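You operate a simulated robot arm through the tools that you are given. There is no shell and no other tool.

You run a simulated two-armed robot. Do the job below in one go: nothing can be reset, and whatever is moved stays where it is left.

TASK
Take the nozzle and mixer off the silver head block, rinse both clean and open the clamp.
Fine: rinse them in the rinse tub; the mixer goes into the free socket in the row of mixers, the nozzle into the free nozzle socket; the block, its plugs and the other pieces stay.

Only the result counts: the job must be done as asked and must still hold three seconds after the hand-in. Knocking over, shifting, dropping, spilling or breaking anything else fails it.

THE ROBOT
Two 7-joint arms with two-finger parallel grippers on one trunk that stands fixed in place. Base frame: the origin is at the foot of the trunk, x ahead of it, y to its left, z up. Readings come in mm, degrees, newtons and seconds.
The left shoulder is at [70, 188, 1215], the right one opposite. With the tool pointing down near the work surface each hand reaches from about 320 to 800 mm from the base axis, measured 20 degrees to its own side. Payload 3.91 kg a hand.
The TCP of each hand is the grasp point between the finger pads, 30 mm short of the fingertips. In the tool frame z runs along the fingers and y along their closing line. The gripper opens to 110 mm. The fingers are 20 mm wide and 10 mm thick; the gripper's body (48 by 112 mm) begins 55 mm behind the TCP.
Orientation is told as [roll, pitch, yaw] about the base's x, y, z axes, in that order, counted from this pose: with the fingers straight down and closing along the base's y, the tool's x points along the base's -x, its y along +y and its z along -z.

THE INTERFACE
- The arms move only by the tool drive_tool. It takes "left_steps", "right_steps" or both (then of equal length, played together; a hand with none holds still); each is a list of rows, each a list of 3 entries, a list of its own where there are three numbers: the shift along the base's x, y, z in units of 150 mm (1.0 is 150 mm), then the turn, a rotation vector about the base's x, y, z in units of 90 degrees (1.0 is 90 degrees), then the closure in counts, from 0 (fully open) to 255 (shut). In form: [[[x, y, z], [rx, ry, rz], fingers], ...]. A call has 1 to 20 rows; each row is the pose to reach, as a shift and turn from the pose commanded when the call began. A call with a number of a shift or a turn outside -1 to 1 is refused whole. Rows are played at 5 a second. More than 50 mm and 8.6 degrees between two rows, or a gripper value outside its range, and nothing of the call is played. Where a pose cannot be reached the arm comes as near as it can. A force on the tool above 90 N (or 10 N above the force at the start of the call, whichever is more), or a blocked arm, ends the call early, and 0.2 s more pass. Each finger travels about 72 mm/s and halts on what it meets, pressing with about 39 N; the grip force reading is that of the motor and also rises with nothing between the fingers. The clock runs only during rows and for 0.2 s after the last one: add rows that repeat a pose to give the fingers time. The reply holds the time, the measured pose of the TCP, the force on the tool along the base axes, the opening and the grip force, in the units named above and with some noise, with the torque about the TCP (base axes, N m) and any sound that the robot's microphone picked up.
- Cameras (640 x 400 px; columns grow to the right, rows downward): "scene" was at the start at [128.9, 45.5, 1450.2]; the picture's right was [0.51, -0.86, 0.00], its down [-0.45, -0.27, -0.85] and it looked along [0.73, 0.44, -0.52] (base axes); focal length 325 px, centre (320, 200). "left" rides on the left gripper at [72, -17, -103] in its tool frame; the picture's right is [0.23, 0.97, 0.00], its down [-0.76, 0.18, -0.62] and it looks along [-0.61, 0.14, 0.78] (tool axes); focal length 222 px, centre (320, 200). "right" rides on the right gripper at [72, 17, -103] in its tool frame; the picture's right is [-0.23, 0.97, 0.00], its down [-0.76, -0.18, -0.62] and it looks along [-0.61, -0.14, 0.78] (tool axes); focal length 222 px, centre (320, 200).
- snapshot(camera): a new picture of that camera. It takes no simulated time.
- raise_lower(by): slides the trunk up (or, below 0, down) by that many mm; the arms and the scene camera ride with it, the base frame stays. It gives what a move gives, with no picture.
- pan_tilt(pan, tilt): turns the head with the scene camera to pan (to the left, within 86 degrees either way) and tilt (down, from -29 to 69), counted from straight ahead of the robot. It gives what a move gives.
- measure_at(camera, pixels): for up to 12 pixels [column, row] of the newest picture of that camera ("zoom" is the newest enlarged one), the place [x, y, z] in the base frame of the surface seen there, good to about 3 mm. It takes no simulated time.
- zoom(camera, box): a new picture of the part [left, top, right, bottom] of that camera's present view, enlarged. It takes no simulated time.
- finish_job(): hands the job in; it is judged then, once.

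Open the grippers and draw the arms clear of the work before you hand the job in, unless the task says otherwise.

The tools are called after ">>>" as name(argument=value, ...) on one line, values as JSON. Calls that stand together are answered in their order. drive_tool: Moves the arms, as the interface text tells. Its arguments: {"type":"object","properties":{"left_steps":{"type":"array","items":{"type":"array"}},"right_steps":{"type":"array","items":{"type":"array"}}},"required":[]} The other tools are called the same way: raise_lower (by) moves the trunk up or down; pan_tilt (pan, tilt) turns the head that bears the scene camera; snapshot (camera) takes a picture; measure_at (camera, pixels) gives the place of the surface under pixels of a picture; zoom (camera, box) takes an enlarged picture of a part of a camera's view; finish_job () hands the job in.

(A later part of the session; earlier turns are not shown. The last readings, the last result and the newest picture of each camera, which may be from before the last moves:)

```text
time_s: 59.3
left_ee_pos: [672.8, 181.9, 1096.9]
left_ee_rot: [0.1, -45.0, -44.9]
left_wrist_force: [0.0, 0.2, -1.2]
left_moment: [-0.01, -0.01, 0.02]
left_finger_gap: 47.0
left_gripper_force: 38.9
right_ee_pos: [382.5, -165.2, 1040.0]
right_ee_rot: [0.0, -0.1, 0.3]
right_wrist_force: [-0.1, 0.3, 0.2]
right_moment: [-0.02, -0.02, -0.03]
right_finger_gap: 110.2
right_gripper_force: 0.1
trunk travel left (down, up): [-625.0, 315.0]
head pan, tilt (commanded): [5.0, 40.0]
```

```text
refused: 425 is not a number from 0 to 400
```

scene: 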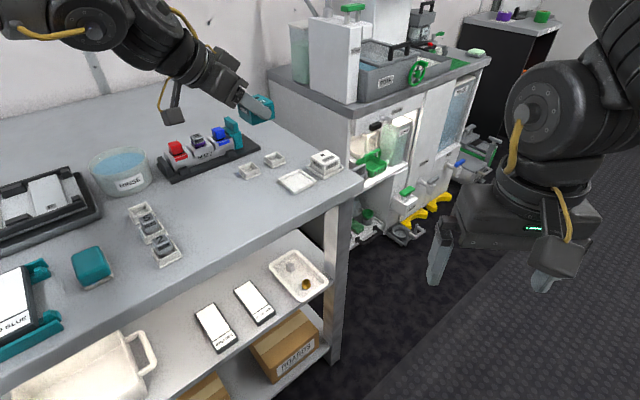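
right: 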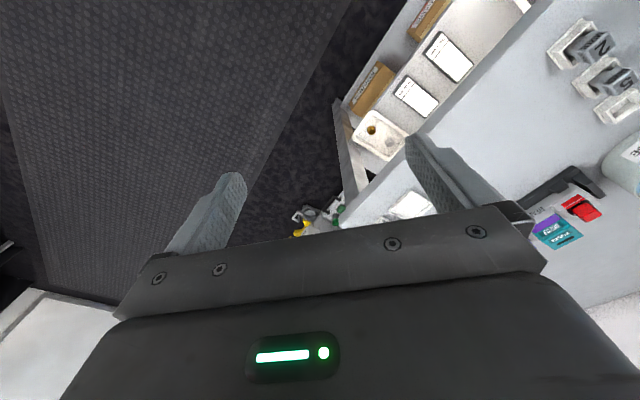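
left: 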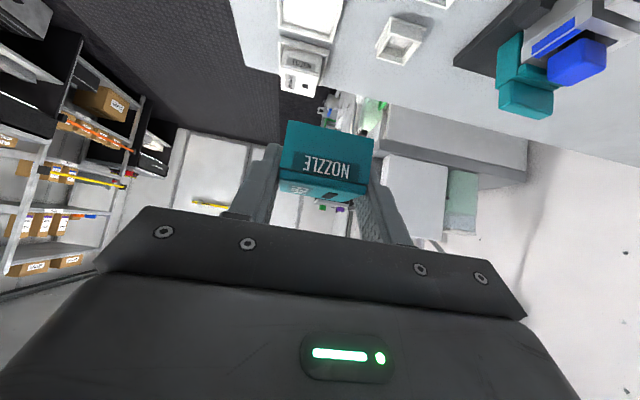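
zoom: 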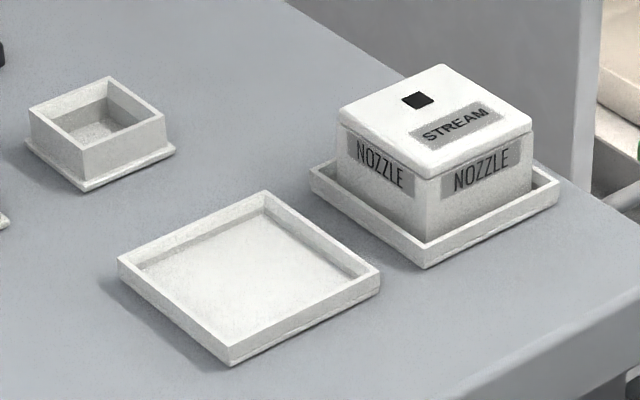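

I measure the rim corners at (122,262), (266,194), (376,270), (230,346) and the floor.

>>> measure_at(camera="zoom", pixels=[[122, 262], [266, 195], [376, 270], [230, 346], [250, 275], [190, 228], [320, 232], [175, 305], [305, 308], [265, 225], [345, 275], [150, 275]])

>>> measure_at(camera="zoom", pixels=[[345, 108], [440, 70], [525, 122], [430, 168], [435, 115], [425, 265], [555, 187], [315, 170], [430, 230], [425, 245]])

```text
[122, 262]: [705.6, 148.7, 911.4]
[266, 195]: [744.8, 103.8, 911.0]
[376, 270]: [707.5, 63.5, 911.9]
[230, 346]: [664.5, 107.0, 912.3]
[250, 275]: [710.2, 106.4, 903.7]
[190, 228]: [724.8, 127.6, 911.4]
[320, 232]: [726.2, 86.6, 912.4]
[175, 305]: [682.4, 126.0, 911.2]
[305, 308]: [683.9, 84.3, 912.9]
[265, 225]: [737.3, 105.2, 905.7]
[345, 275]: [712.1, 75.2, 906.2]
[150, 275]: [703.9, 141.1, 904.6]
```

```text
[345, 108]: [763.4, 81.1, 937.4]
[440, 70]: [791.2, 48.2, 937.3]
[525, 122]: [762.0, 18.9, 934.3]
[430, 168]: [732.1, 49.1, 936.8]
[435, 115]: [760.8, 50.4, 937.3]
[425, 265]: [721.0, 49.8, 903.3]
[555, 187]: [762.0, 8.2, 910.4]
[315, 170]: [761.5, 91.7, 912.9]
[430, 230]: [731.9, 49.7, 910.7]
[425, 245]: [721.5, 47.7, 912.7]
```

Socket: centre ≈(705,106), outer 60 mm, floor ≈904.5, rim ≈911.5, turned 45°. Now I measure how the nozzle sits in the grip, from both cameras.

>>> zoom(camera="left", box=[240, 100, 400, 220])

>>> measure_at(camera="zoom", pixels=[[200, 95], [520, 150], [350, 120], [200, 250], [500, 300], [350, 270], [170, 310], [480, 370], [300, 350], [300, 200], [190, 160], [520, 220]])

>>> zoom(camera="scene", box=[220, 80, 300, 140])

```text
3.33 times, centred on (320, 160) of left
```

zoom: 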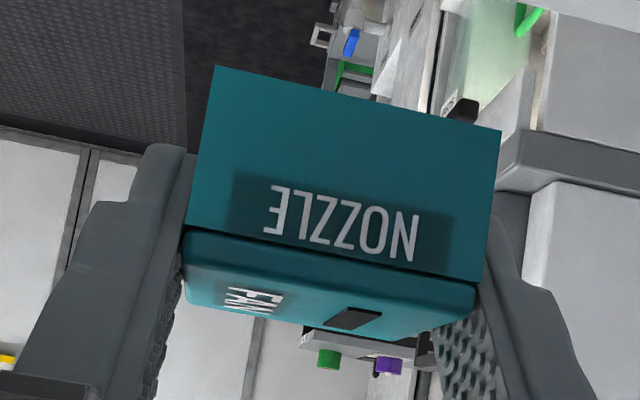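

```text
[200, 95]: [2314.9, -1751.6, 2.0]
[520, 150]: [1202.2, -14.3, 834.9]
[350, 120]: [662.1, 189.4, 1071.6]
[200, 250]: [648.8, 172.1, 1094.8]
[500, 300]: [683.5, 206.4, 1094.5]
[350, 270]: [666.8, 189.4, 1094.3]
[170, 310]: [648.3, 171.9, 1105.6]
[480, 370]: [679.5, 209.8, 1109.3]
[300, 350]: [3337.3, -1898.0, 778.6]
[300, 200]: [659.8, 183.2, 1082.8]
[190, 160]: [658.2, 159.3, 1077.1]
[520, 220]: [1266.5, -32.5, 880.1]
```

```text
6.67 times, centred on (260, 110) of scene
```

zoom: 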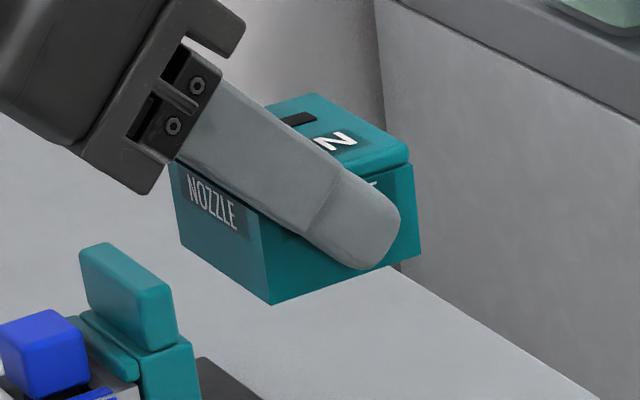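

I measure the nozzle's visible lower corners in this scene zoom.

>>> measure_at(camera="zoom", pixels=[[270, 298], [412, 252], [186, 236], [405, 175], [330, 105], [285, 105], [400, 160], [270, 240], [185, 180], [408, 220], [340, 275], [380, 150]])

```text
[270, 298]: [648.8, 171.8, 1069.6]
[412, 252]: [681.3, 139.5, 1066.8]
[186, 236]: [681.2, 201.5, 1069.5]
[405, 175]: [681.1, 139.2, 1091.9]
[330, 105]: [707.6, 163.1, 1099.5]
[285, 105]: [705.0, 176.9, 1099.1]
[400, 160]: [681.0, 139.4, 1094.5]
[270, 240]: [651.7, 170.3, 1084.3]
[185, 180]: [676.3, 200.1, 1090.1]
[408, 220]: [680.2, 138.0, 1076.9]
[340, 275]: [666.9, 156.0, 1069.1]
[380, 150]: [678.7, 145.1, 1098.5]
```

Nozzle in grip: bottom ≈30 mm below TCP, centre ≈12 mm ahead in u; rounded tips sit ~5 mm above its bottom. I move it above the socket (z≈1000) and check visually.

>>> drive_tool(left_steps=[[[0.04, -0.11, -0.1], [0, 0, 0], 255], [[0.08, -0.23, -0.25], [0, 0, 0], 255], [[0.12, -0.35, -0.42], [0, 0, 0], 255], [[0.16, -0.445, -0.62], [0, 0, 0], 255], [[0.16, -0.445, -0.62], [0, 0, 0], 255]])

>>> snapshot(camera="scene")

>>> zoom(camera="scene", box=[252, 120, 348, 200])

```text
time_s: 60.5
left_ee_pos: [675.1, 144.0, 1012.5]
left_ee_rot: [0.0, -45.1, -44.9]
left_wrist_force: [-0.1, 0.1, -0.4]
left_moment: [0.02, -0.02, -0.01]
left_finger_gap: 47.1
left_gripper_force: 39.2
left hand out of reach, approached as far as the arm can: row 3, 4, 5
right_ee_pos: [382.3, -165.3, 1039.1]
right_ee_rot: [0.0, 0.0, 0.4]
right_wrist_force: [0.1, 0.0, 0.1]
right_moment: [0.02, 0.03, 0.0]
right_finger_gap: 110.2
right_gripper_force: 0.1
trunk travel left (down, up): [-625.0, 315.0]
head pan, tilt (commanded): [5.0, 40.0]
```

```text
taken
```

scene: 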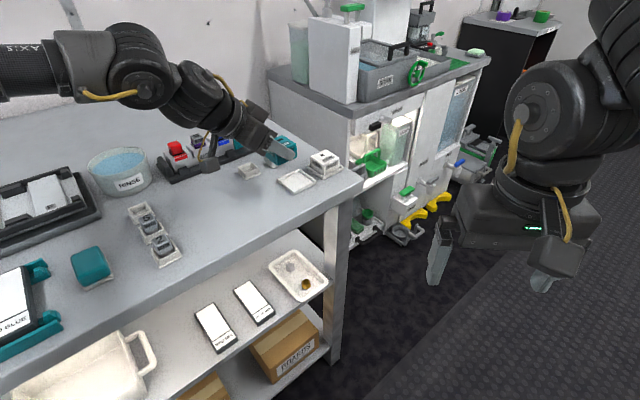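

```text
5.00 times, centred on (300, 160) of scene
```

zoom: 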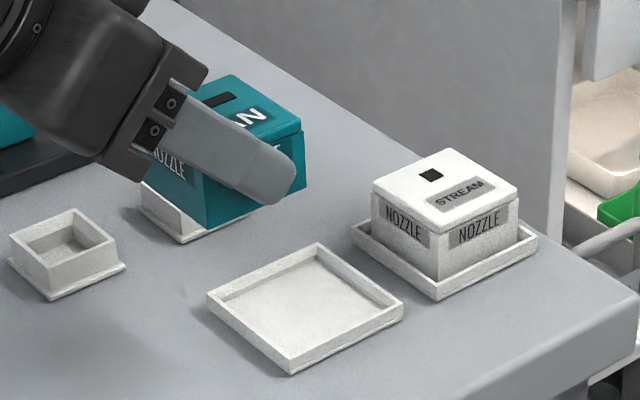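

The arm is again limited when low; a lower shoulder helps. Before lowering the trunk I check the bench edge and objects under the left arm for clearance.

>>> measure_at(camera="scene", pixels=[[355, 192], [300, 222], [240, 258], [180, 290], [120, 322], [60, 352], [20, 375], [30, 300], [90, 265], [60, 330], [330, 207], [150, 305]])

>>> pan_tilt(pan=60, tilt=50)

>>> snapshot(camera="scene")

```text
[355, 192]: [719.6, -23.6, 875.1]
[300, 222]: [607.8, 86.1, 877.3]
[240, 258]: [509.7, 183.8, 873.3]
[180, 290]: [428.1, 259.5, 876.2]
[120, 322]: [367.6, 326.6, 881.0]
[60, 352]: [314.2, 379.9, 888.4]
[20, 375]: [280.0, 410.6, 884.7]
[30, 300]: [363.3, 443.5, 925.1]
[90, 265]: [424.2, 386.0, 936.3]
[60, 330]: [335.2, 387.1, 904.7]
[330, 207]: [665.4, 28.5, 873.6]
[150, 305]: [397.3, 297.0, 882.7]
```

```text
time_s: 61.7
left_ee_pos: [676.7, 143.8, 1013.0]
left_ee_rot: [0.0, -45.1, -44.9]
left_wrist_force: [0.0, -0.9, 0.3]
left_moment: [0.01, -0.01, 0.01]
left_finger_gap: 47.3
left_gripper_force: 39.3
right_ee_pos: [382.6, -164.5, 1039.9]
right_ee_rot: [0.1, 0.0, 0.4]
right_wrist_force: [0.4, -1.1, -0.1]
right_moment: [0.0, 0.01, 0.0]
right_finger_gap: 110.1
right_gripper_force: 0.0
trunk travel left (down, up): [-625.0, 315.0]
head pan, tilt (commanded): [60.0, 50.0]
```

```text
taken
```

scene: 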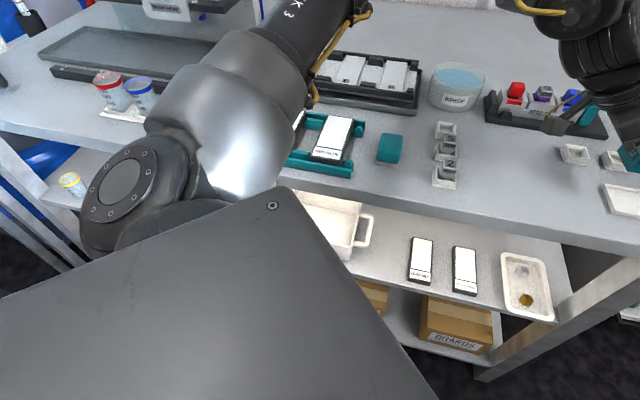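

The bench edge is the line x+y≈693; the upper arm mostly runs outside it and would stay ~65 mm above the racks. I raise the hand 135 mm, then will lower the trunk.

>>> drive_tool(left_steps=[[[0, 0, 0.3], [0, 0, 0], 255], [[0, 0, 0.6], [0, 0, 0], 255], [[0, 0, 0.9], [0, 0, 0], 255], [[0, 0, 0.9], [0, 0, 0], 255]])

```text
time_s: 62.7
left_ee_pos: [670.5, 157.6, 1150.4]
left_ee_rot: [0.1, -45.0, -44.8]
left_wrist_force: [-0.3, 0.5, 0.1]
left_moment: [0.0, 0.02, -0.03]
left_finger_gap: 47.2
left_gripper_force: 39.6
left hand out of reach, approached as far as the arm can: row 3, 4
right_ee_pos: [382.8, -167.2, 1040.3]
right_ee_rot: [0.1, -0.1, 0.4]
right_wrist_force: [0.1, -0.4, 0.4]
right_moment: [0.02, 0.0, 0.03]
right_finger_gap: 109.8
right_gripper_force: 0.1
trunk travel left (down, up): [-625.0, 315.0]
head pan, tilt (commanded): [60.0, 50.0]
```

There is an upper limit too, so the best band is around 30–60 mm below the shoulder. I lower the trunk by 130 mm, putting the placing height in that band.

>>> raise_lower(by=-130)

>>> snapshot(camera="scene")

```text
time_s: 64.3
left_ee_pos: [670.1, 157.7, 1021.0]
left_ee_rot: [0.0, -45.2, -44.9]
left_wrist_force: [0.8, 0.4, 0.5]
left_moment: [0.0, 0.0, 0.01]
left_finger_gap: 47.1
left_gripper_force: 38.8
right_ee_pos: [382.0, -165.0, 909.0]
right_ee_rot: [0.1, 0.0, 0.4]
right_wrist_force: [0.8, 0.0, -0.3]
right_moment: [0.03, -0.02, 0.0]
right_finger_gap: 109.8
right_gripper_force: 0.0
trunk travel left (down, up): [-495.0, 445.0]
head pan, tilt (commanded): [60.0, 50.0]
```

```text
taken
```

scene: 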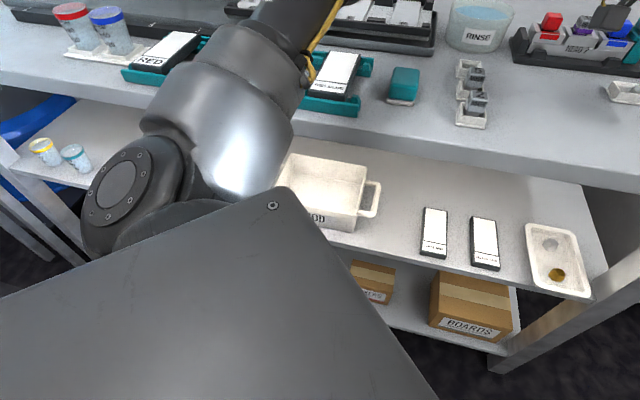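

No contact anywhere. I now head for (697,115) at z≈985.

>>> drive_tool(left_steps=[[[0.05, -0.1, -0.05], [0, 0, 0], 255], [[0.1, -0.2, -0.1], [0, 0, 0], 255], [[0.18, -0.28, -0.2], [0, 0, 0], 255], [[0.18, -0.28, -0.25], [0, 0, 0], 255], [[0.18, -0.28, -0.25], [0, 0, 0], 255]])

>>> pan_tilt(pan=5, tilt=35)

>>> snapshot(camera="scene")

```text
time_s: 65.5
left_ee_pos: [670.0, 148.1, 999.3]
left_ee_rot: [0.1, -44.9, -45.0]
left_wrist_force: [-0.1, -0.3, -0.2]
left_moment: [-0.02, 0.0, -0.02]
left_finger_gap: 47.1
left_gripper_force: 39.0
left hand out of reach, approached as far as the arm can: row 1, 2, 3, 4, 5
right_ee_pos: [382.1, -166.5, 909.7]
right_ee_rot: [0.0, -0.1, 0.4]
right_wrist_force: [0.7, 0.7, 0.4]
right_moment: [-0.02, 0.01, 0.01]
right_finger_gap: 109.9
right_gripper_force: 0.0
trunk travel left (down, up): [-495.0, 445.0]
head pan, tilt (commanded): [60.0, 50.0]
```

```text
time_s: 66.8
left_ee_pos: [669.6, 148.4, 999.5]
left_ee_rot: [0.0, -45.0, -45.0]
left_wrist_force: [-0.1, -0.3, -0.4]
left_moment: [0.02, -0.02, 0.01]
left_finger_gap: 47.2
left_gripper_force: 39.2
right_ee_pos: [382.2, -166.3, 910.5]
right_ee_rot: [-0.1, 0.0, 0.5]
right_wrist_force: [0.2, -0.2, -0.1]
right_moment: [-0.03, 0.01, -0.03]
right_finger_gap: 109.9
right_gripper_force: 0.1
trunk travel left (down, up): [-495.0, 445.0]
head pan, tilt (commanded): [5.0, 35.0]
```

```text
taken
```

scene: 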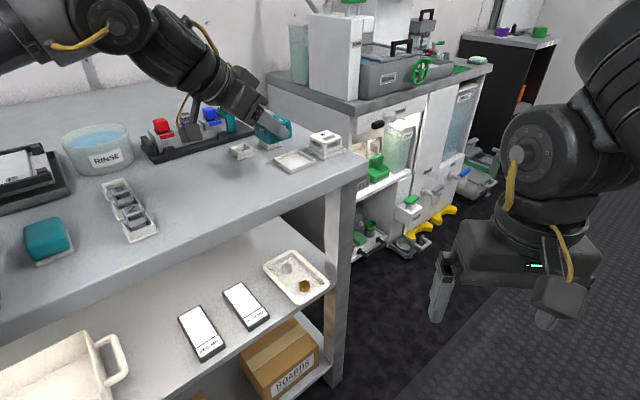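

The reachable band is lower relative to the shoulder. I raise the trunk by 50 to test the inward reach at a safe height in that band.

>>> raise_lower(by=50)

>>> drive_tool(left_steps=[[[0.03, -0.02, -0.15], [0, 0, 0], 255], [[0.06, -0.05, -0.3], [0, 0, 0], 255], [[0.09, -0.1, -0.4], [0, 0, 0], 255], [[0.14, -0.17, -0.4], [0, 0, 0], 255], [[0.18, -0.22, -0.4], [0, 0, 0], 255], [[0.18, -0.22, -0.4], [0, 0, 0], 255]])

```text
time_s: 67.7
left_ee_pos: [669.2, 148.7, 1048.2]
left_ee_rot: [-0.1, -45.0, -44.9]
left_wrist_force: [0.3, -0.9, -0.3]
left_moment: [0.01, -0.02, -0.01]
left_finger_gap: 47.1
left_gripper_force: 38.9
right_ee_pos: [382.9, -167.0, 960.0]
right_ee_rot: [0.0, 0.0, 0.5]
right_wrist_force: [0.5, 0.7, 0.7]
right_moment: [0.02, 0.0, -0.02]
right_finger_gap: 110.2
right_gripper_force: 0.1
trunk travel left (down, up): [-545.0, 395.0]
head pan, tilt (commanded): [5.0, 35.0]
```

```text
time_s: 69.1
left_ee_pos: [676.9, 141.5, 986.8]
left_ee_rot: [0.1, -44.9, -44.9]
left_wrist_force: [0.2, 0.3, -0.6]
left_moment: [0.01, -0.01, 0.02]
left_finger_gap: 47.2
left_gripper_force: 38.9
left hand out of reach, approached as far as the arm can: row 3, 4, 5, 6
right_ee_pos: [383.1, -165.3, 960.1]
right_ee_rot: [0.0, 0.0, 0.4]
right_wrist_force: [-0.2, -0.6, 0.5]
right_moment: [-0.01, -0.02, -0.04]
right_finger_gap: 109.7
right_gripper_force: 0.0
trunk travel left (down, up): [-545.0, 395.0]
head pan, tilt (commanded): [5.0, 35.0]
```

At 45° the inward limit is (677,141). Leaning the hand 7° more should bring the socket into reach, and tilts the nozzle only slightly (its near edge low), which also lifts the tips over the rim. I test that at this safe height.

>>> drive_tool(left_steps=[[[0, 0, 0], [-0.0275, -0.0275, 0], 255], [[0, 0, 0], [-0.055, -0.055, 0], 255], [[0.06, -0.08, 0], [-0.055, -0.055, 0], 255], [[0.117, -0.157, 0], [-0.055, -0.055, 0], 255], [[0.117, -0.157, 0], [-0.055, -0.055, 0], 255]])

```text
time_s: 70.3
left_ee_pos: [688.9, 122.4, 985.8]
left_ee_rot: [0.1, -52.1, -44.8]
left_wrist_force: [-0.4, 0.3, -1.0]
left_moment: [0.01, -0.01, -0.02]
left_finger_gap: 47.3
left_gripper_force: 38.8
left hand out of reach, approached as far as the arm can: row 4, 5
right_ee_pos: [382.4, -167.0, 961.2]
right_ee_rot: [-0.1, 0.0, 0.4]
right_wrist_force: [0.3, -0.3, 0.1]
right_moment: [-0.02, -0.01, 0.01]
right_finger_gap: 110.0
right_gripper_force: 0.0
trunk travel left (down, up): [-545.0, 395.0]
head pan, tilt (commanded): [5.0, 35.0]
```

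Close: 7 mm short. I lean 3° more (nozzle 10° off level) and retry.

>>> drive_tool(left_steps=[[[0, 0, 0], [-0.0236, -0.0236, 0], 255], [[0.03, -0.022, 0], [-0.0236, -0.0236, 0], 255], [[0.03, -0.022, 0], [-0.0236, -0.0236, 0], 255]])

```text
time_s: 71.1
left_ee_pos: [694.3, 120.5, 986.6]
left_ee_rot: [-0.2, -55.0, -44.9]
left_wrist_force: [0.6, 0.9, 0.7]
left_moment: [0.0, -0.01, 0.01]
left_finger_gap: 47.2
left_gripper_force: 38.9
right_ee_pos: [382.7, -164.9, 960.0]
right_ee_rot: [0.0, 0.0, 0.4]
right_wrist_force: [-0.4, -0.2, 0.7]
right_moment: [-0.01, 0.01, -0.01]
right_finger_gap: 110.1
right_gripper_force: 0.0
trunk travel left (down, up): [-545.0, 395.0]
head pan, tilt (commanded): [5.0, 35.0]
```

Reached. The trunk itself can do the lowering without changing the arm posture. First I check alignment over the socket.

>>> zoom(camera="scene", box=[250, 100, 346, 180])

>>> measure_at(camera="zoom", pixels=[[200, 330], [300, 330], [250, 380], [330, 270], [180, 280], [300, 150], [250, 250]])

>>> snapshot(camera="left")

```text
5.00 times, centred on (298, 140) of scene
```

zoom: 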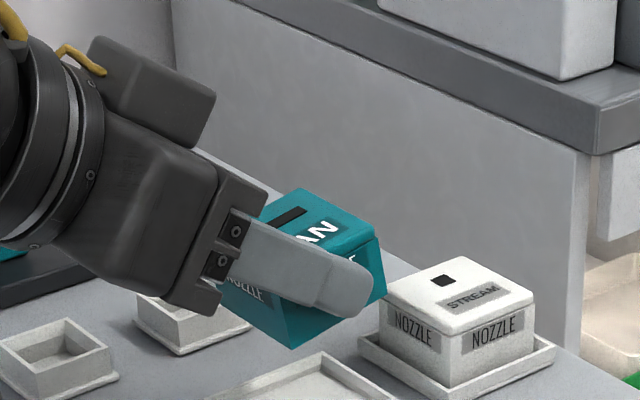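

```text
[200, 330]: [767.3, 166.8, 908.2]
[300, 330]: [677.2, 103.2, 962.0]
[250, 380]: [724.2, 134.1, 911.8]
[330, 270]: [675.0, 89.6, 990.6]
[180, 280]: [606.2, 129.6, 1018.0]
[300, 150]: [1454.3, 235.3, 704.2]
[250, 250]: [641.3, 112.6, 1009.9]
```

```text
taken
```

left: 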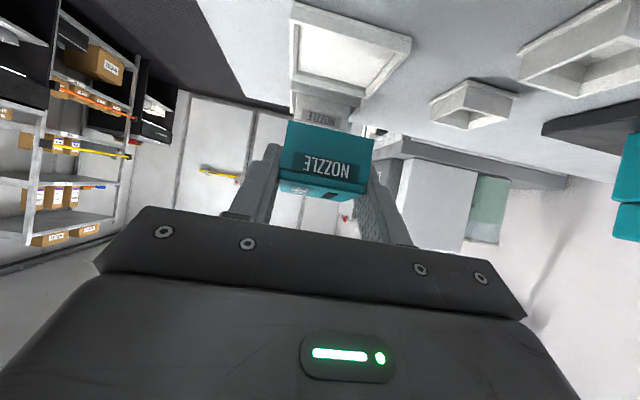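

I measure nozzle lower corners (scene) and socket rim corners plus nozzle face (left camera) for a relative check.

>>> measure_at(camera="zoom", pixels=[[293, 342], [381, 298], [230, 312], [378, 250], [300, 195], [290, 300], [340, 322], [250, 325]])

>>> measure_at(camera="left", pixels=[[294, 6], [408, 41], [357, 95], [293, 72], [345, 50], [290, 130], [370, 142], [330, 130], [284, 170], [366, 186], [350, 20], [330, 85]])

```text
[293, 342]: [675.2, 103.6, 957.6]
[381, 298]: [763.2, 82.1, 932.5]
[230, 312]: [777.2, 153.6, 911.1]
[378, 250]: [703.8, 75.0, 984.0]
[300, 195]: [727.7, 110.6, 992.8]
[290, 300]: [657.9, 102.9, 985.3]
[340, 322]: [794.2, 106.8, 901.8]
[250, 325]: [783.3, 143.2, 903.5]
```

```text
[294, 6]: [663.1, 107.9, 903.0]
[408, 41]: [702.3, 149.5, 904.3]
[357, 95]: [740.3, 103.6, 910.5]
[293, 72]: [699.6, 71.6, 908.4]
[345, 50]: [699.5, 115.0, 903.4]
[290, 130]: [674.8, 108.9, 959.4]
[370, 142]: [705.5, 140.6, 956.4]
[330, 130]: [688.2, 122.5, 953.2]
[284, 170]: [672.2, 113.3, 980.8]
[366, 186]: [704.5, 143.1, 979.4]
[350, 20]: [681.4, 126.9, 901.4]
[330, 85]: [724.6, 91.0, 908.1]
```

Nozzle would land within ~2 mm of the socket centre; I nudge it 1 mm in -c and lower with the trunk by 35 mm.

>>> drive_tool(left_steps=[[[-0.007, -0.007, 0], [0, 0, 0], 255], [[-0.007, -0.007, 0], [0, 0, 0], 255]])

>>> raise_lower(by=-35)

>>> snapshot(camera="scene")

>>> snapshot(camera="left")

```text
time_s: 71.7
left_ee_pos: [692.6, 119.6, 986.6]
left_ee_rot: [-0.1, -55.0, -44.8]
left_wrist_force: [1.5, 0.3, -0.5]
left_moment: [0.01, -0.04, -0.01]
left_finger_gap: 47.2
left_gripper_force: 39.2
right_ee_pos: [382.5, -165.1, 960.8]
right_ee_rot: [0.0, 0.0, 0.4]
right_wrist_force: [0.4, -0.4, -0.6]
right_moment: [0.03, -0.02, -0.03]
right_finger_gap: 110.1
right_gripper_force: 0.1
trunk travel left (down, up): [-545.0, 395.0]
head pan, tilt (commanded): [5.0, 35.0]
```

```text
time_s: 72.5
left_ee_pos: [691.7, 119.6, 951.4]
left_ee_rot: [0.0, -55.1, -44.9]
left_wrist_force: [-0.4, -0.9, -0.8]
left_moment: [0.01, -0.01, 0.03]
left_finger_gap: 47.2
left_gripper_force: 38.9
right_ee_pos: [381.4, -165.5, 926.0]
right_ee_rot: [0.1, 0.0, 0.4]
right_wrist_force: [-0.1, 0.4, 0.1]
right_moment: [0.03, 0.01, -0.03]
right_finger_gap: 110.1
right_gripper_force: 0.0
trunk travel left (down, up): [-510.0, 430.0]
head pan, tilt (commanded): [5.0, 35.0]
```

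```text
taken
```

scene: 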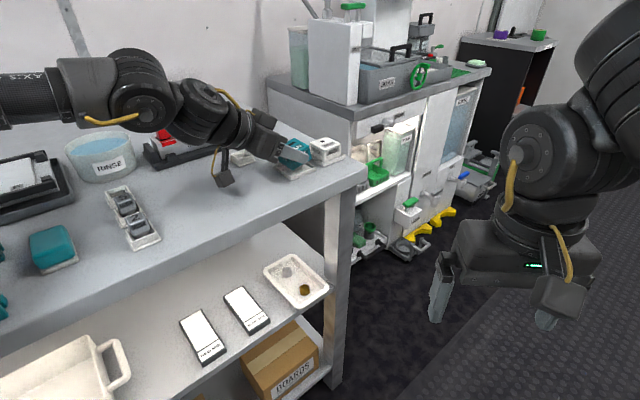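

```text
taken
```

left: 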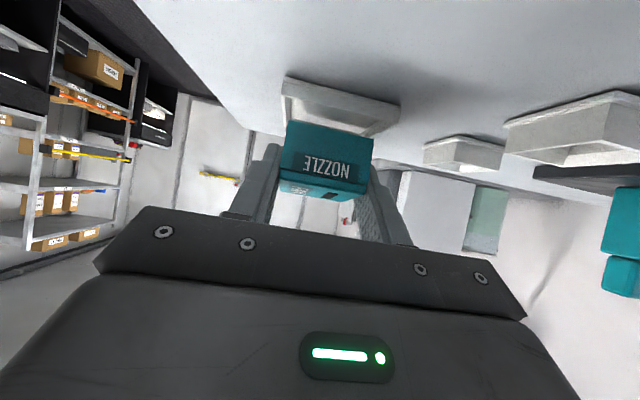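

I zoom in on both views to judge the nozzle against the socket walls before the last ~12 mm.

>>> zoom(camera="left", box=[260, 60, 420, 180])

>>> measure_at(camera="zoom", pixels=[[110, 82], [550, 180], [110, 130], [550, 210], [115, 255], [450, 320], [290, 290], [120, 200], [300, 120], [300, 180], [300, 240]])

>>> zoom(camera="scene", box=[250, 120, 346, 200])

```text
3.33 times, centred on (340, 120) of left
```

zoom: 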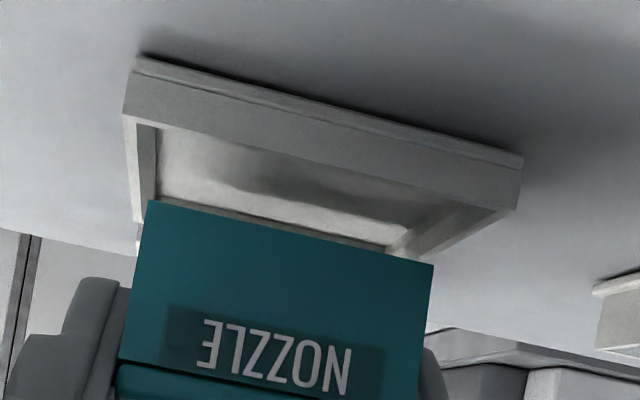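

```text
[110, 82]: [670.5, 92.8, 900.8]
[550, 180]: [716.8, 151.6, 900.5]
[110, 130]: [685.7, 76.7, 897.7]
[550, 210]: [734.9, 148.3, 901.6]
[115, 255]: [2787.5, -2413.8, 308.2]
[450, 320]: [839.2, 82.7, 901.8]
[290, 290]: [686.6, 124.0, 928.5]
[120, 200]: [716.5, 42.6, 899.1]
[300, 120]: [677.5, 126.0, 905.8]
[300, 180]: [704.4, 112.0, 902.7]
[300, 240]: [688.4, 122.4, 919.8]
```

```text
5.00 times, centred on (298, 160) of scene
```

zoom: 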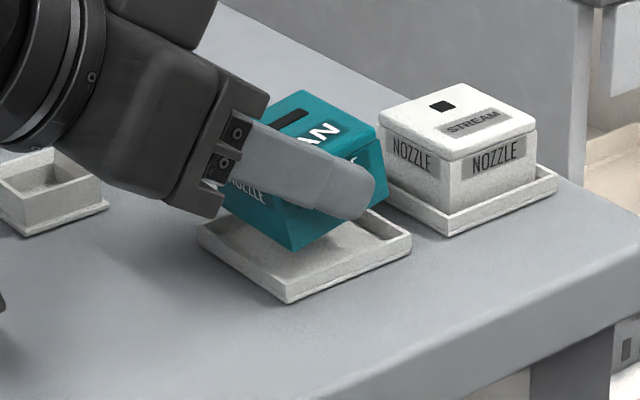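

Nozzle predicted landing centre ≈(704.8,105.7). I re-measure the socket's rim corners in this scene zoom for confirmation.

>>> measure_at(camera="zoom", pixels=[[202, 234], [287, 283], [407, 237], [245, 258], [350, 260], [292, 245], [378, 205], [240, 215], [360, 240], [290, 270], [395, 236], [216, 237]])

```text
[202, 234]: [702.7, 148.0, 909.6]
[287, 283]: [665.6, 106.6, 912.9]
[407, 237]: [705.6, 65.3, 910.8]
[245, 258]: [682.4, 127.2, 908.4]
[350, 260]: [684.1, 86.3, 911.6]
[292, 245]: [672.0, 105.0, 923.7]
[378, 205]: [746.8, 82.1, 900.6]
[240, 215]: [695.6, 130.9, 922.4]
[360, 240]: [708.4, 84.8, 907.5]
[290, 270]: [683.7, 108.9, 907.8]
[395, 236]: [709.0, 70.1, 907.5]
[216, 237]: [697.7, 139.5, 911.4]
```

Agreement within ~1.5 mm on all sides. I lower by 12 mm so the low edge is ~2 mm above the floor.

>>> raise_lower(by=-12)

>>> zoom(camera="scene", box=[250, 110, 346, 190])

>>> zoom(camera="left", box=[260, 60, 420, 180])

```text
time_s: 73.1
left_ee_pos: [691.4, 119.8, 938.9]
left_ee_rot: [0.0, -55.0, -44.9]
left_wrist_force: [0.5, 1.0, -0.5]
left_moment: [-0.01, 0.01, -0.01]
left_finger_gap: 47.3
left_gripper_force: 38.8
right_ee_pos: [380.9, -165.1, 914.9]
right_ee_rot: [-0.1, 0.0, 0.4]
right_wrist_force: [-0.4, -0.8, -0.1]
right_moment: [0.01, 0.01, 0.0]
right_finger_gap: 109.9
right_gripper_force: 0.1
trunk travel left (down, up): [-498.0, 442.0]
head pan, tilt (commanded): [5.0, 35.0]
```

```text
5.00 times, centred on (298, 150) of scene
```

zoom: 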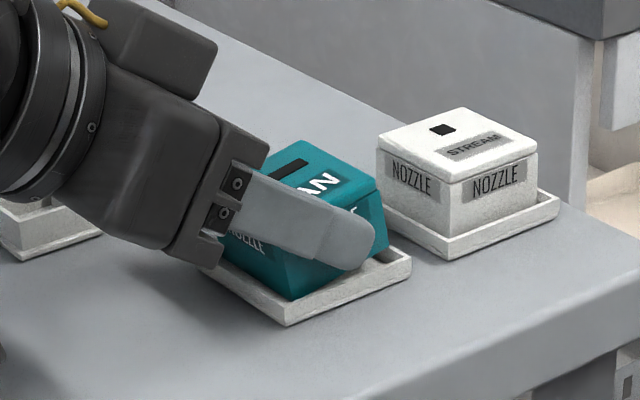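

```text
3.33 times, centred on (340, 120) of left
```

zoom: 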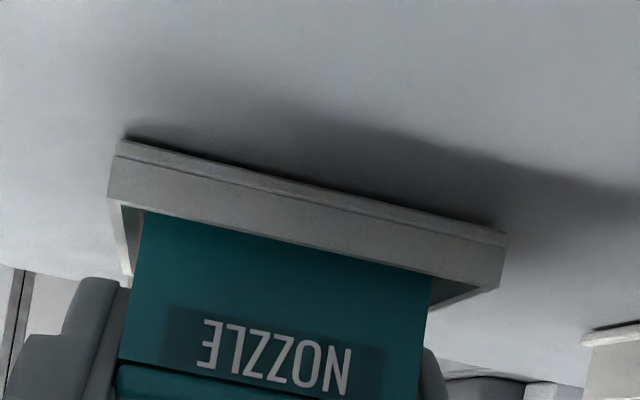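

The nozzle is inside the socket, but sits ~2 mm toward the -c wall (margins 31 px vs 68 px). I shift it 1.5 mm the other way.

>>> drive_tool(left_steps=[[[0.007, 0.007, 0], [0, 0, 0], 255], [[0.007, 0.007, 0], [0, 0, 0], 255]])

>>> zoom(camera="left", box=[260, 60, 420, 180])

```text
time_s: 73.7
left_ee_pos: [692.8, 120.8, 938.9]
left_ee_rot: [0.0, -54.9, -44.9]
left_wrist_force: [-0.2, 0.5, -0.6]
left_moment: [-0.03, 0.02, 0.0]
left_finger_gap: 46.9
left_gripper_force: 38.8
right_ee_pos: [381.4, -165.5, 912.5]
right_ee_rot: [0.1, 0.0, 0.4]
right_wrist_force: [0.0, 0.5, 0.2]
right_moment: [-0.02, 0.02, 0.0]
right_finger_gap: 110.2
right_gripper_force: 0.1
trunk travel left (down, up): [-498.0, 442.0]
head pan, tilt (commanded): [5.0, 35.0]
```

```text
3.33 times, centred on (340, 120) of left
```

zoom: 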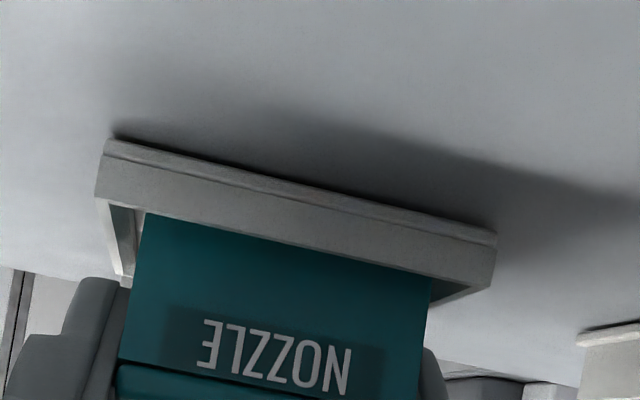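

Margins are now even. I open the fingers slightly to let the nozzle settle.

>>> drive_tool(left_steps=[[[0, 0, 0], [0, 0, 0], 140], [[0, 0, 0], [0, 0, 0], 132], [[0, 0, 0], [0, 0, 0], 120], [[0, 0, 0], [0, 0, 0], 100], [[0, 0, 0], [0, 0, 0], 100]])

>>> zoom(camera="scene", box=[250, 110, 346, 190])

>>> snapshot(camera="left")

```text
time_s: 74.9
left_ee_pos: [693.1, 119.4, 939.2]
left_ee_rot: [0.0, -54.9, -44.8]
left_wrist_force: [-0.2, 0.9, -0.3]
left_moment: [0.0, 0.01, 0.01]
left_finger_gap: 67.0
left_gripper_force: 0.1
right_ee_pos: [381.8, -165.5, 913.7]
right_ee_rot: [0.0, 0.0, 0.4]
right_wrist_force: [0.0, -0.4, 0.9]
right_moment: [-0.03, 0.0, 0.0]
right_finger_gap: 110.4
right_gripper_force: 0.1
trunk travel left (down, up): [-498.0, 442.0]
head pan, tilt (commanded): [5.0, 35.0]
```

```text
5.00 times, centred on (298, 150) of scene
```

zoom: 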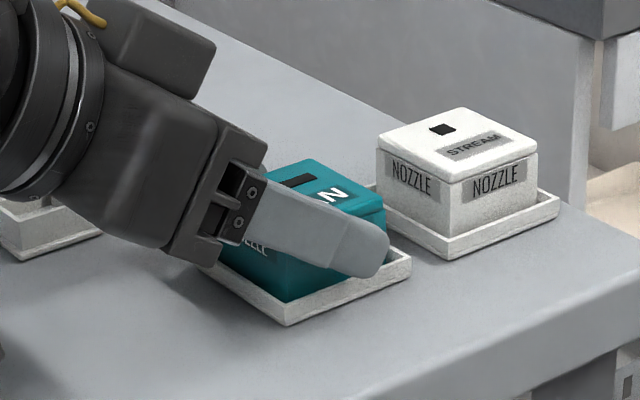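

```text
taken
```

left: 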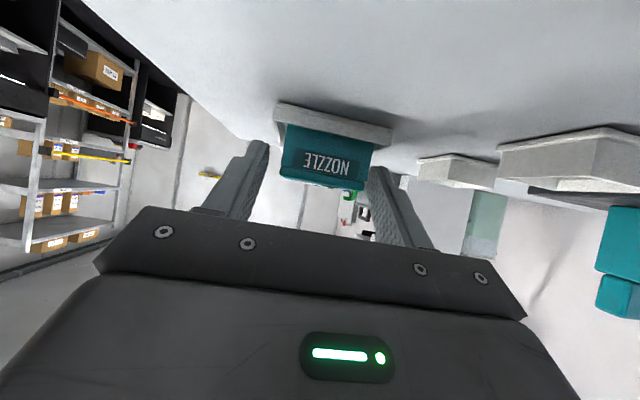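

The nozzle has settled flat in its socket. I raise the trunk 70 mm to lift the fingers clear and inspect.

>>> raise_lower(by=70)

>>> snapshot(camera="scene")

>>> zoom(camera="scene", box=[250, 130, 346, 210])

```text
time_s: 76.0
left_ee_pos: [694.4, 120.5, 1009.1]
left_ee_rot: [0.0, -55.0, -44.8]
left_wrist_force: [0.0, -0.3, -0.4]
left_moment: [0.03, 0.0, -0.01]
left_finger_gap: 67.0
left_gripper_force: 0.0
right_ee_pos: [383.0, -166.3, 982.8]
right_ee_rot: [-0.1, 0.1, 0.3]
right_wrist_force: [0.6, 0.5, -0.7]
right_moment: [0.01, -0.03, -0.02]
right_finger_gap: 110.3
right_gripper_force: 0.0
trunk travel left (down, up): [-568.0, 372.0]
head pan, tilt (commanded): [5.0, 35.0]
```

```text
taken
```

scene: 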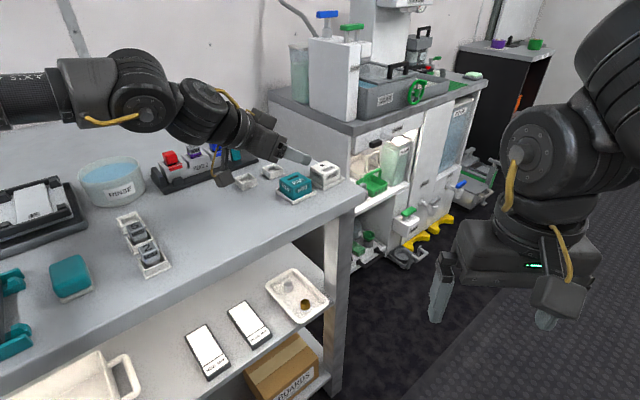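

```text
5.00 times, centred on (298, 170) of scene
```

zoom: 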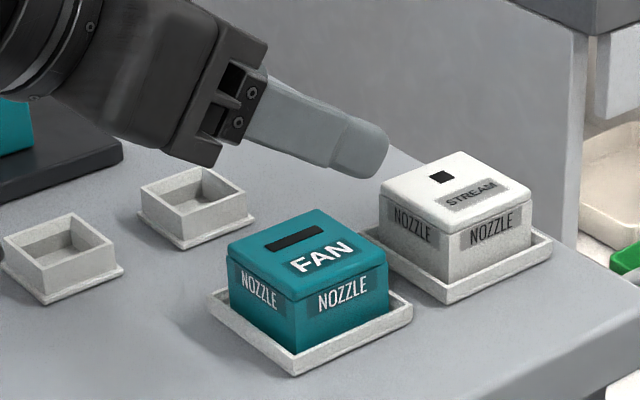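

The FAN nozzle is seated flat in the free nozzle socket, clean, and its neighbour is untouched. Now the mixer: I raise the trunk 57 mm back to the earlier working height.

>>> raise_lower(by=57)

>>> drive_tool(left_steps=[[[0, 0.2, 0], [0.0393, 0.0393, 0], 60], [[0, 0.45, 0.05], [0.0786, 0.0786, 0], 0], [[0, 0.7, 0.1], [0.0786, 0.0786, 0], 0], [[0, 0.95, 0.15], [0.0786, 0.0786, 0], 0], [[0, 0.95, 0.15], [0.0786, 0.0786, 0], 0]])

>>> pan_tilt(pan=25, tilt=38)

>>> snapshot(camera="scene")

```text
time_s: 76.9
left_ee_pos: [694.0, 120.4, 1065.1]
left_ee_rot: [0.0, -55.0, -44.7]
left_wrist_force: [-0.1, 0.6, -0.3]
left_moment: [-0.01, -0.01, 0.03]
left_finger_gap: 66.8
left_gripper_force: 0.1
right_ee_pos: [383.0, -166.8, 1040.1]
right_ee_rot: [0.0, 0.0, 0.5]
right_wrist_force: [-0.1, -0.2, 0.6]
right_moment: [0.01, 0.0, 0.0]
right_finger_gap: 110.0
right_gripper_force: 0.1
trunk travel left (down, up): [-625.0, 315.0]
head pan, tilt (commanded): [5.0, 35.0]
```

```text
time_s: 78.1
left_ee_pos: [694.0, 262.4, 1089.4]
left_ee_rot: [0.1, -44.9, -44.9]
left_wrist_force: [0.5, 0.1, -0.4]
left_moment: [0.01, 0.01, 0.0]
left_finger_gap: 110.0
left_gripper_force: 0.0
right_ee_pos: [383.2, -166.0, 1038.8]
right_ee_rot: [0.0, 0.0, 0.4]
right_wrist_force: [-0.5, 0.2, 0.0]
right_moment: [0.01, 0.01, 0.0]
right_finger_gap: 110.2
right_gripper_force: 0.0
trunk travel left (down, up): [-625.0, 315.0]
head pan, tilt (commanded): [5.0, 35.0]
```

```text
time_s: 79.0
left_ee_pos: [692.5, 263.2, 1088.7]
left_ee_rot: [0.0, -45.1, -44.9]
left_wrist_force: [-0.2, -0.6, 0.1]
left_moment: [-0.03, 0.01, 0.03]
left_finger_gap: 110.0
left_gripper_force: 0.1
right_ee_pos: [382.0, -165.3, 1040.4]
right_ee_rot: [-0.1, -0.1, 0.4]
right_wrist_force: [-0.8, -0.5, 0.8]
right_moment: [-0.01, 0.0, 0.03]
right_finger_gap: 110.0
right_gripper_force: 0.0
trunk travel left (down, up): [-625.0, 315.0]
head pan, tilt (commanded): [25.0, 38.0]
```

```text
taken
```

scene: 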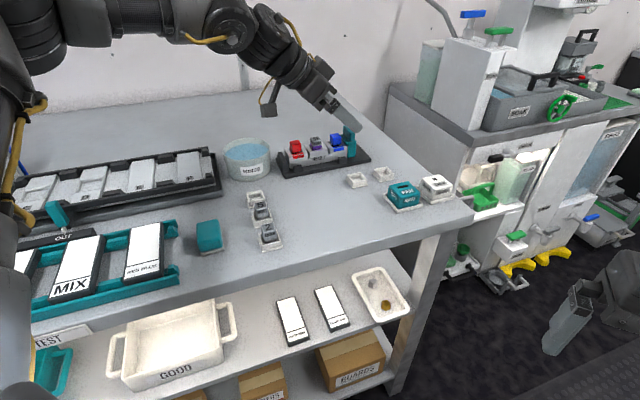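

Now I zoom on the block to measure the mixer and the clamp.

>>> zoom(camera="scene", box=[275, 115, 371, 187])

>>> measure_at(camera="zoom", pixels=[[270, 150], [255, 148], [295, 145], [268, 165], [270, 185], [265, 200], [250, 205], [305, 195], [235, 230], [290, 225], [330, 210], [265, 240]])

>>> snapshot(camera="left")

```text
5.56 times, centred on (323, 151) of scene
```

zoom: 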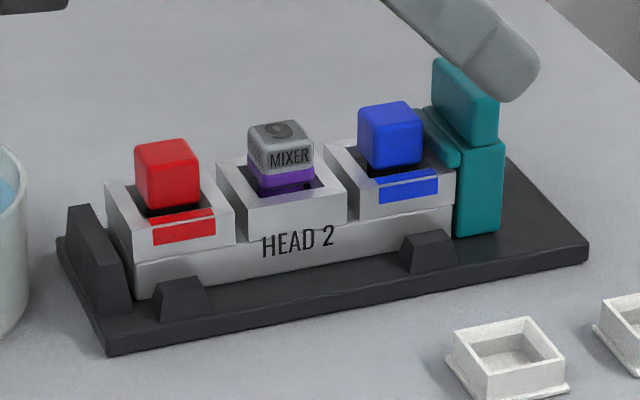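

```text
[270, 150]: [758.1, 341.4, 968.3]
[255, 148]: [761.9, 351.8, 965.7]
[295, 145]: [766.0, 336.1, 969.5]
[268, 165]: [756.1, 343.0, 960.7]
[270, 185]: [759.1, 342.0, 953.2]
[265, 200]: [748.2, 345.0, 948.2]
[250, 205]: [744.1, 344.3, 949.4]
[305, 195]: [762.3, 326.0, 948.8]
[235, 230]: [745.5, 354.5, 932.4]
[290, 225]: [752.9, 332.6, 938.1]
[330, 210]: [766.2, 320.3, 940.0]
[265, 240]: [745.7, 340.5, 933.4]
```

```text
taken
```

left: 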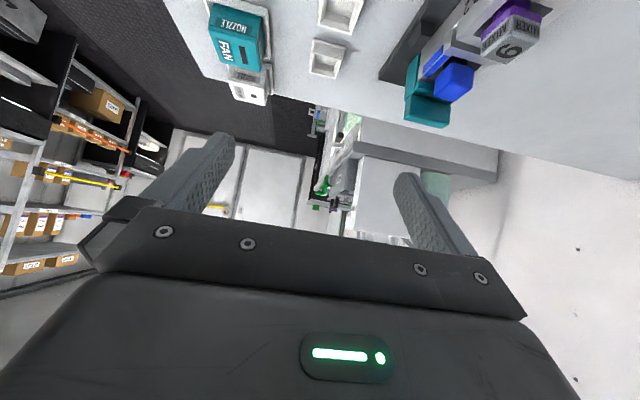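

The mixer stands ~20 mm above the seat rim (z≈949 to 970). I measure its top from the left camera too.

>>> zoom(camera="left", box=[400, 0, 560, 130])

>>> measure_at(camera="zoom", pixels=[[335, 205], [415, 235], [460, 185], [395, 110], [520, 155], [430, 190], [200, 330], [180, 370], [110, 400], [60, 360], [60, 300], [150, 440]])

```text
3.08 times, centred on (480, 65) of left
```

zoom: 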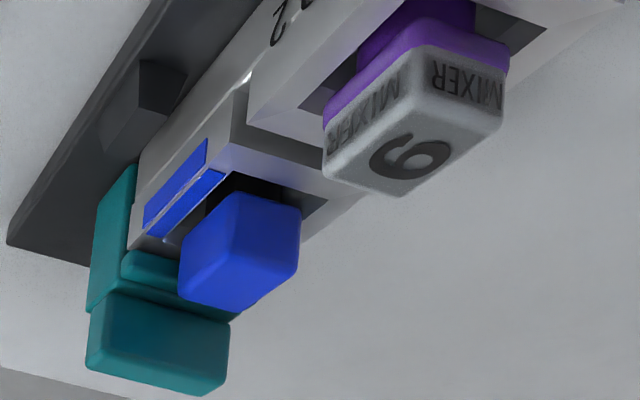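

```text
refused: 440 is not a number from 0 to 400
```

I measure the mixer top corners (425,95), (492,125), (402,187), (333,165) and the clamp's pieces.

>>> measure_at(camera="zoom", pixels=[[427, 92], [493, 124], [402, 188], [332, 166], [412, 150], [160, 340], [95, 365], [205, 388], [222, 335], [140, 270], [110, 230], [105, 290]])

>>> measure_at(camera="zoom", pixels=[[120, 310], [180, 330], [215, 320], [95, 340], [180, 270], [210, 240], [160, 100], [30, 225], [110, 200], [270, 290], [300, 100], [230, 170]])

```text
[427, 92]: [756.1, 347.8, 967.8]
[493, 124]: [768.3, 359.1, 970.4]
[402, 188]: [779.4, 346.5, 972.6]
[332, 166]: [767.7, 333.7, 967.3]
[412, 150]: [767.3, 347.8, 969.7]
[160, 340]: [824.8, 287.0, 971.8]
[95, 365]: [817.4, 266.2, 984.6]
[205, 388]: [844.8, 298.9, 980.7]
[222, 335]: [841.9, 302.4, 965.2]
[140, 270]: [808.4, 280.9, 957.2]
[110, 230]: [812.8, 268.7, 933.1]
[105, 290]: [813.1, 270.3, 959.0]
```

```text
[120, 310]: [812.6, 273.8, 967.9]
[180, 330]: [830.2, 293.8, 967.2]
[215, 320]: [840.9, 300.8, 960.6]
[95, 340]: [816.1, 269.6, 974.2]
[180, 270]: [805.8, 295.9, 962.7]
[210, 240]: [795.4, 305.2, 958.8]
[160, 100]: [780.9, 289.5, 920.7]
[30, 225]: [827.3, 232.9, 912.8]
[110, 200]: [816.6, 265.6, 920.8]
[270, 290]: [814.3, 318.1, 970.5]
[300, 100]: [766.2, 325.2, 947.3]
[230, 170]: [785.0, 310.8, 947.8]
```

Mixer: centre ≈(767.8,347), ~23 mm square, top z 970, rim of its seat z≈949. I move above it with the same 45° lean.

>>> drive_tool(left_steps=[[[0.11, 0.16, -0.05], [0, 0, 0], 0], [[0.22, 0.32, -0.1], [0, 0, 0], 0], [[0.33, 0.48, -0.2], [0, 0, 0], 0], [[0.431, 0.63, -0.3], [0, 0, 0], 0], [[0.431, 0.63, -0.3], [0, 0, 0], 60]])

>>> snapshot(camera="left")

```text
time_s: 80.2
left_ee_pos: [756.8, 357.4, 1045.0]
left_ee_rot: [0.0, -45.1, -44.9]
left_wrist_force: [-0.7, 0.8, -0.4]
left_moment: [-0.02, 0.04, -0.01]
left_finger_gap: 84.2
left_gripper_force: 0.1
right_ee_pos: [382.4, -165.1, 1042.0]
right_ee_rot: [0.0, 0.0, 0.4]
right_wrist_force: [0.1, 0.3, -0.3]
right_moment: [0.0, 0.03, 0.01]
right_finger_gap: 110.0
right_gripper_force: 0.0
trunk travel left (down, up): [-625.0, 315.0]
head pan, tilt (commanded): [25.0, 38.0]
```

```text
taken
```

left: 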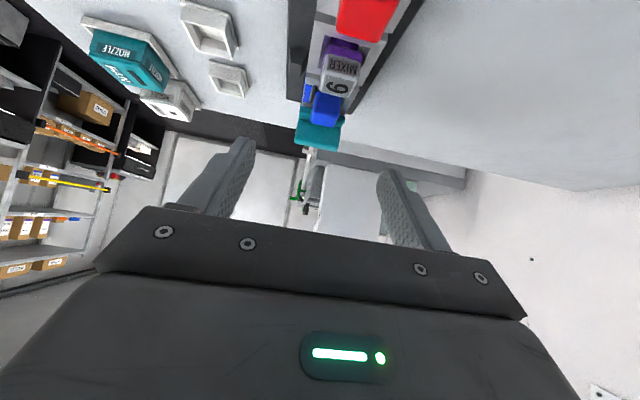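

Positioned. I descend in small rows to TCP z≈976 (tips ≈952).

>>> drive_tool(left_steps=[[[0, 0, -0.15], [0, 0, 0], 60], [[0, 0, -0.3], [0, 0, 0], 60], [[0, 0, -0.4], [0, 0, 0], 60], [[0, 0, -0.455], [0, 0, 0], 60], [[0, 0, -0.455], [0, 0, 0], 60]])

>>> snapshot(camera="left")

>>> zoom(camera="scene", box=[275, 105, 371, 177])

```text
time_s: 81.4
left_ee_pos: [758.8, 357.2, 975.3]
left_ee_rot: [0.0, -45.1, -44.8]
left_wrist_force: [-0.3, 0.7, -0.2]
left_moment: [-0.03, -0.04, 0.01]
left_finger_gap: 84.2
left_gripper_force: 0.1
right_ee_pos: [381.4, -165.2, 1040.9]
right_ee_rot: [0.0, 0.1, 0.4]
right_wrist_force: [-0.2, 0.1, 0.6]
right_moment: [-0.01, -0.02, -0.04]
right_finger_gap: 110.2
right_gripper_force: 0.0
trunk travel left (down, up): [-625.0, 315.0]
head pan, tilt (commanded): [25.0, 38.0]
```

```text
taken
```

left: 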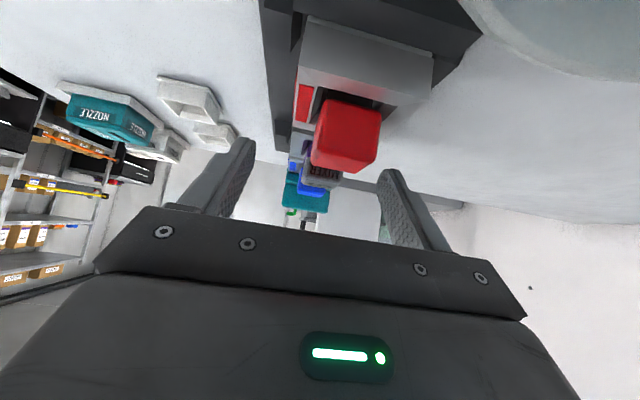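

```text
5.56 times, centred on (323, 141) of scene
```

zoom: 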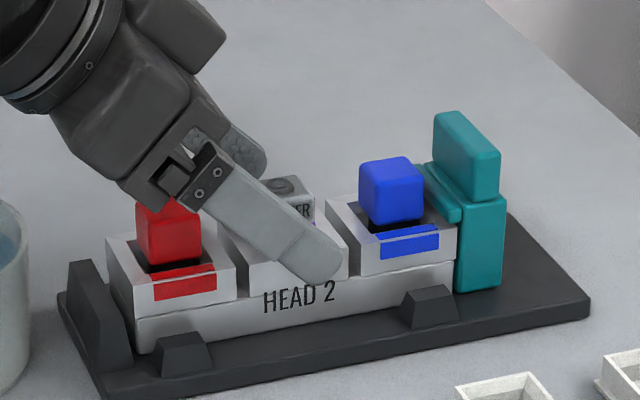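

Clear of the red plug. I close on the mixer.

>>> drive_tool(left_steps=[[[0, 0, 0], [0, 0, 0], 140], [[0, 0, 0], [0, 0, 0], 190], [[0, 0, 0], [0, 0, 0], 255], [[0, 0, 0], [0, 0, 0], 255], [[0, 0, 0], [0, 0, 0], 255]])

>>> zoom(camera="scene", box=[275, 105, 371, 177])

>>> snapshot(camera="left")

```text
time_s: 82.6
left_ee_pos: [758.5, 356.5, 975.6]
left_ee_rot: [0.0, -45.0, -44.9]
left_wrist_force: [1.5, 0.6, -0.2]
left_moment: [0.12, 0.0, 0.0]
left_finger_gap: 45.6
left_gripper_force: 39.3
right_ee_pos: [382.6, -164.5, 1040.5]
right_ee_rot: [0.0, 0.0, 0.4]
right_wrist_force: [-0.2, -0.6, 0.0]
right_moment: [-0.01, -0.01, 0.01]
right_finger_gap: 110.0
right_gripper_force: 0.0
trunk travel left (down, up): [-625.0, 315.0]
head pan, tilt (commanded): [25.0, 38.0]
```

```text
5.56 times, centred on (323, 141) of scene
```

zoom: 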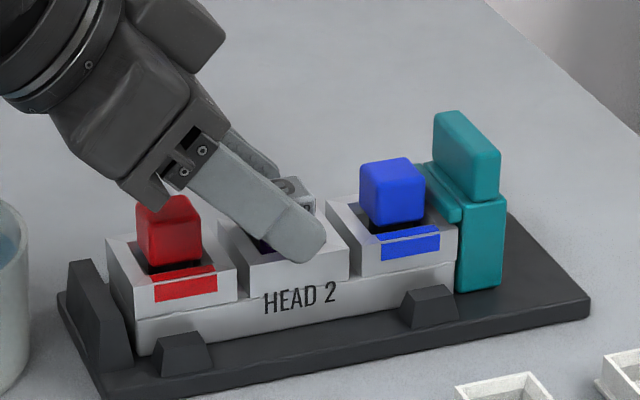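

```text
taken
```

left: 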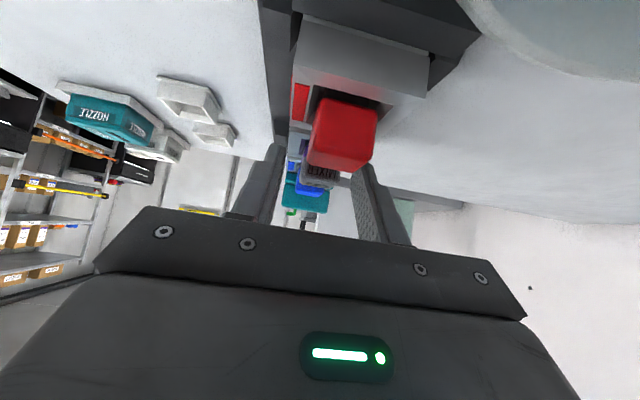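

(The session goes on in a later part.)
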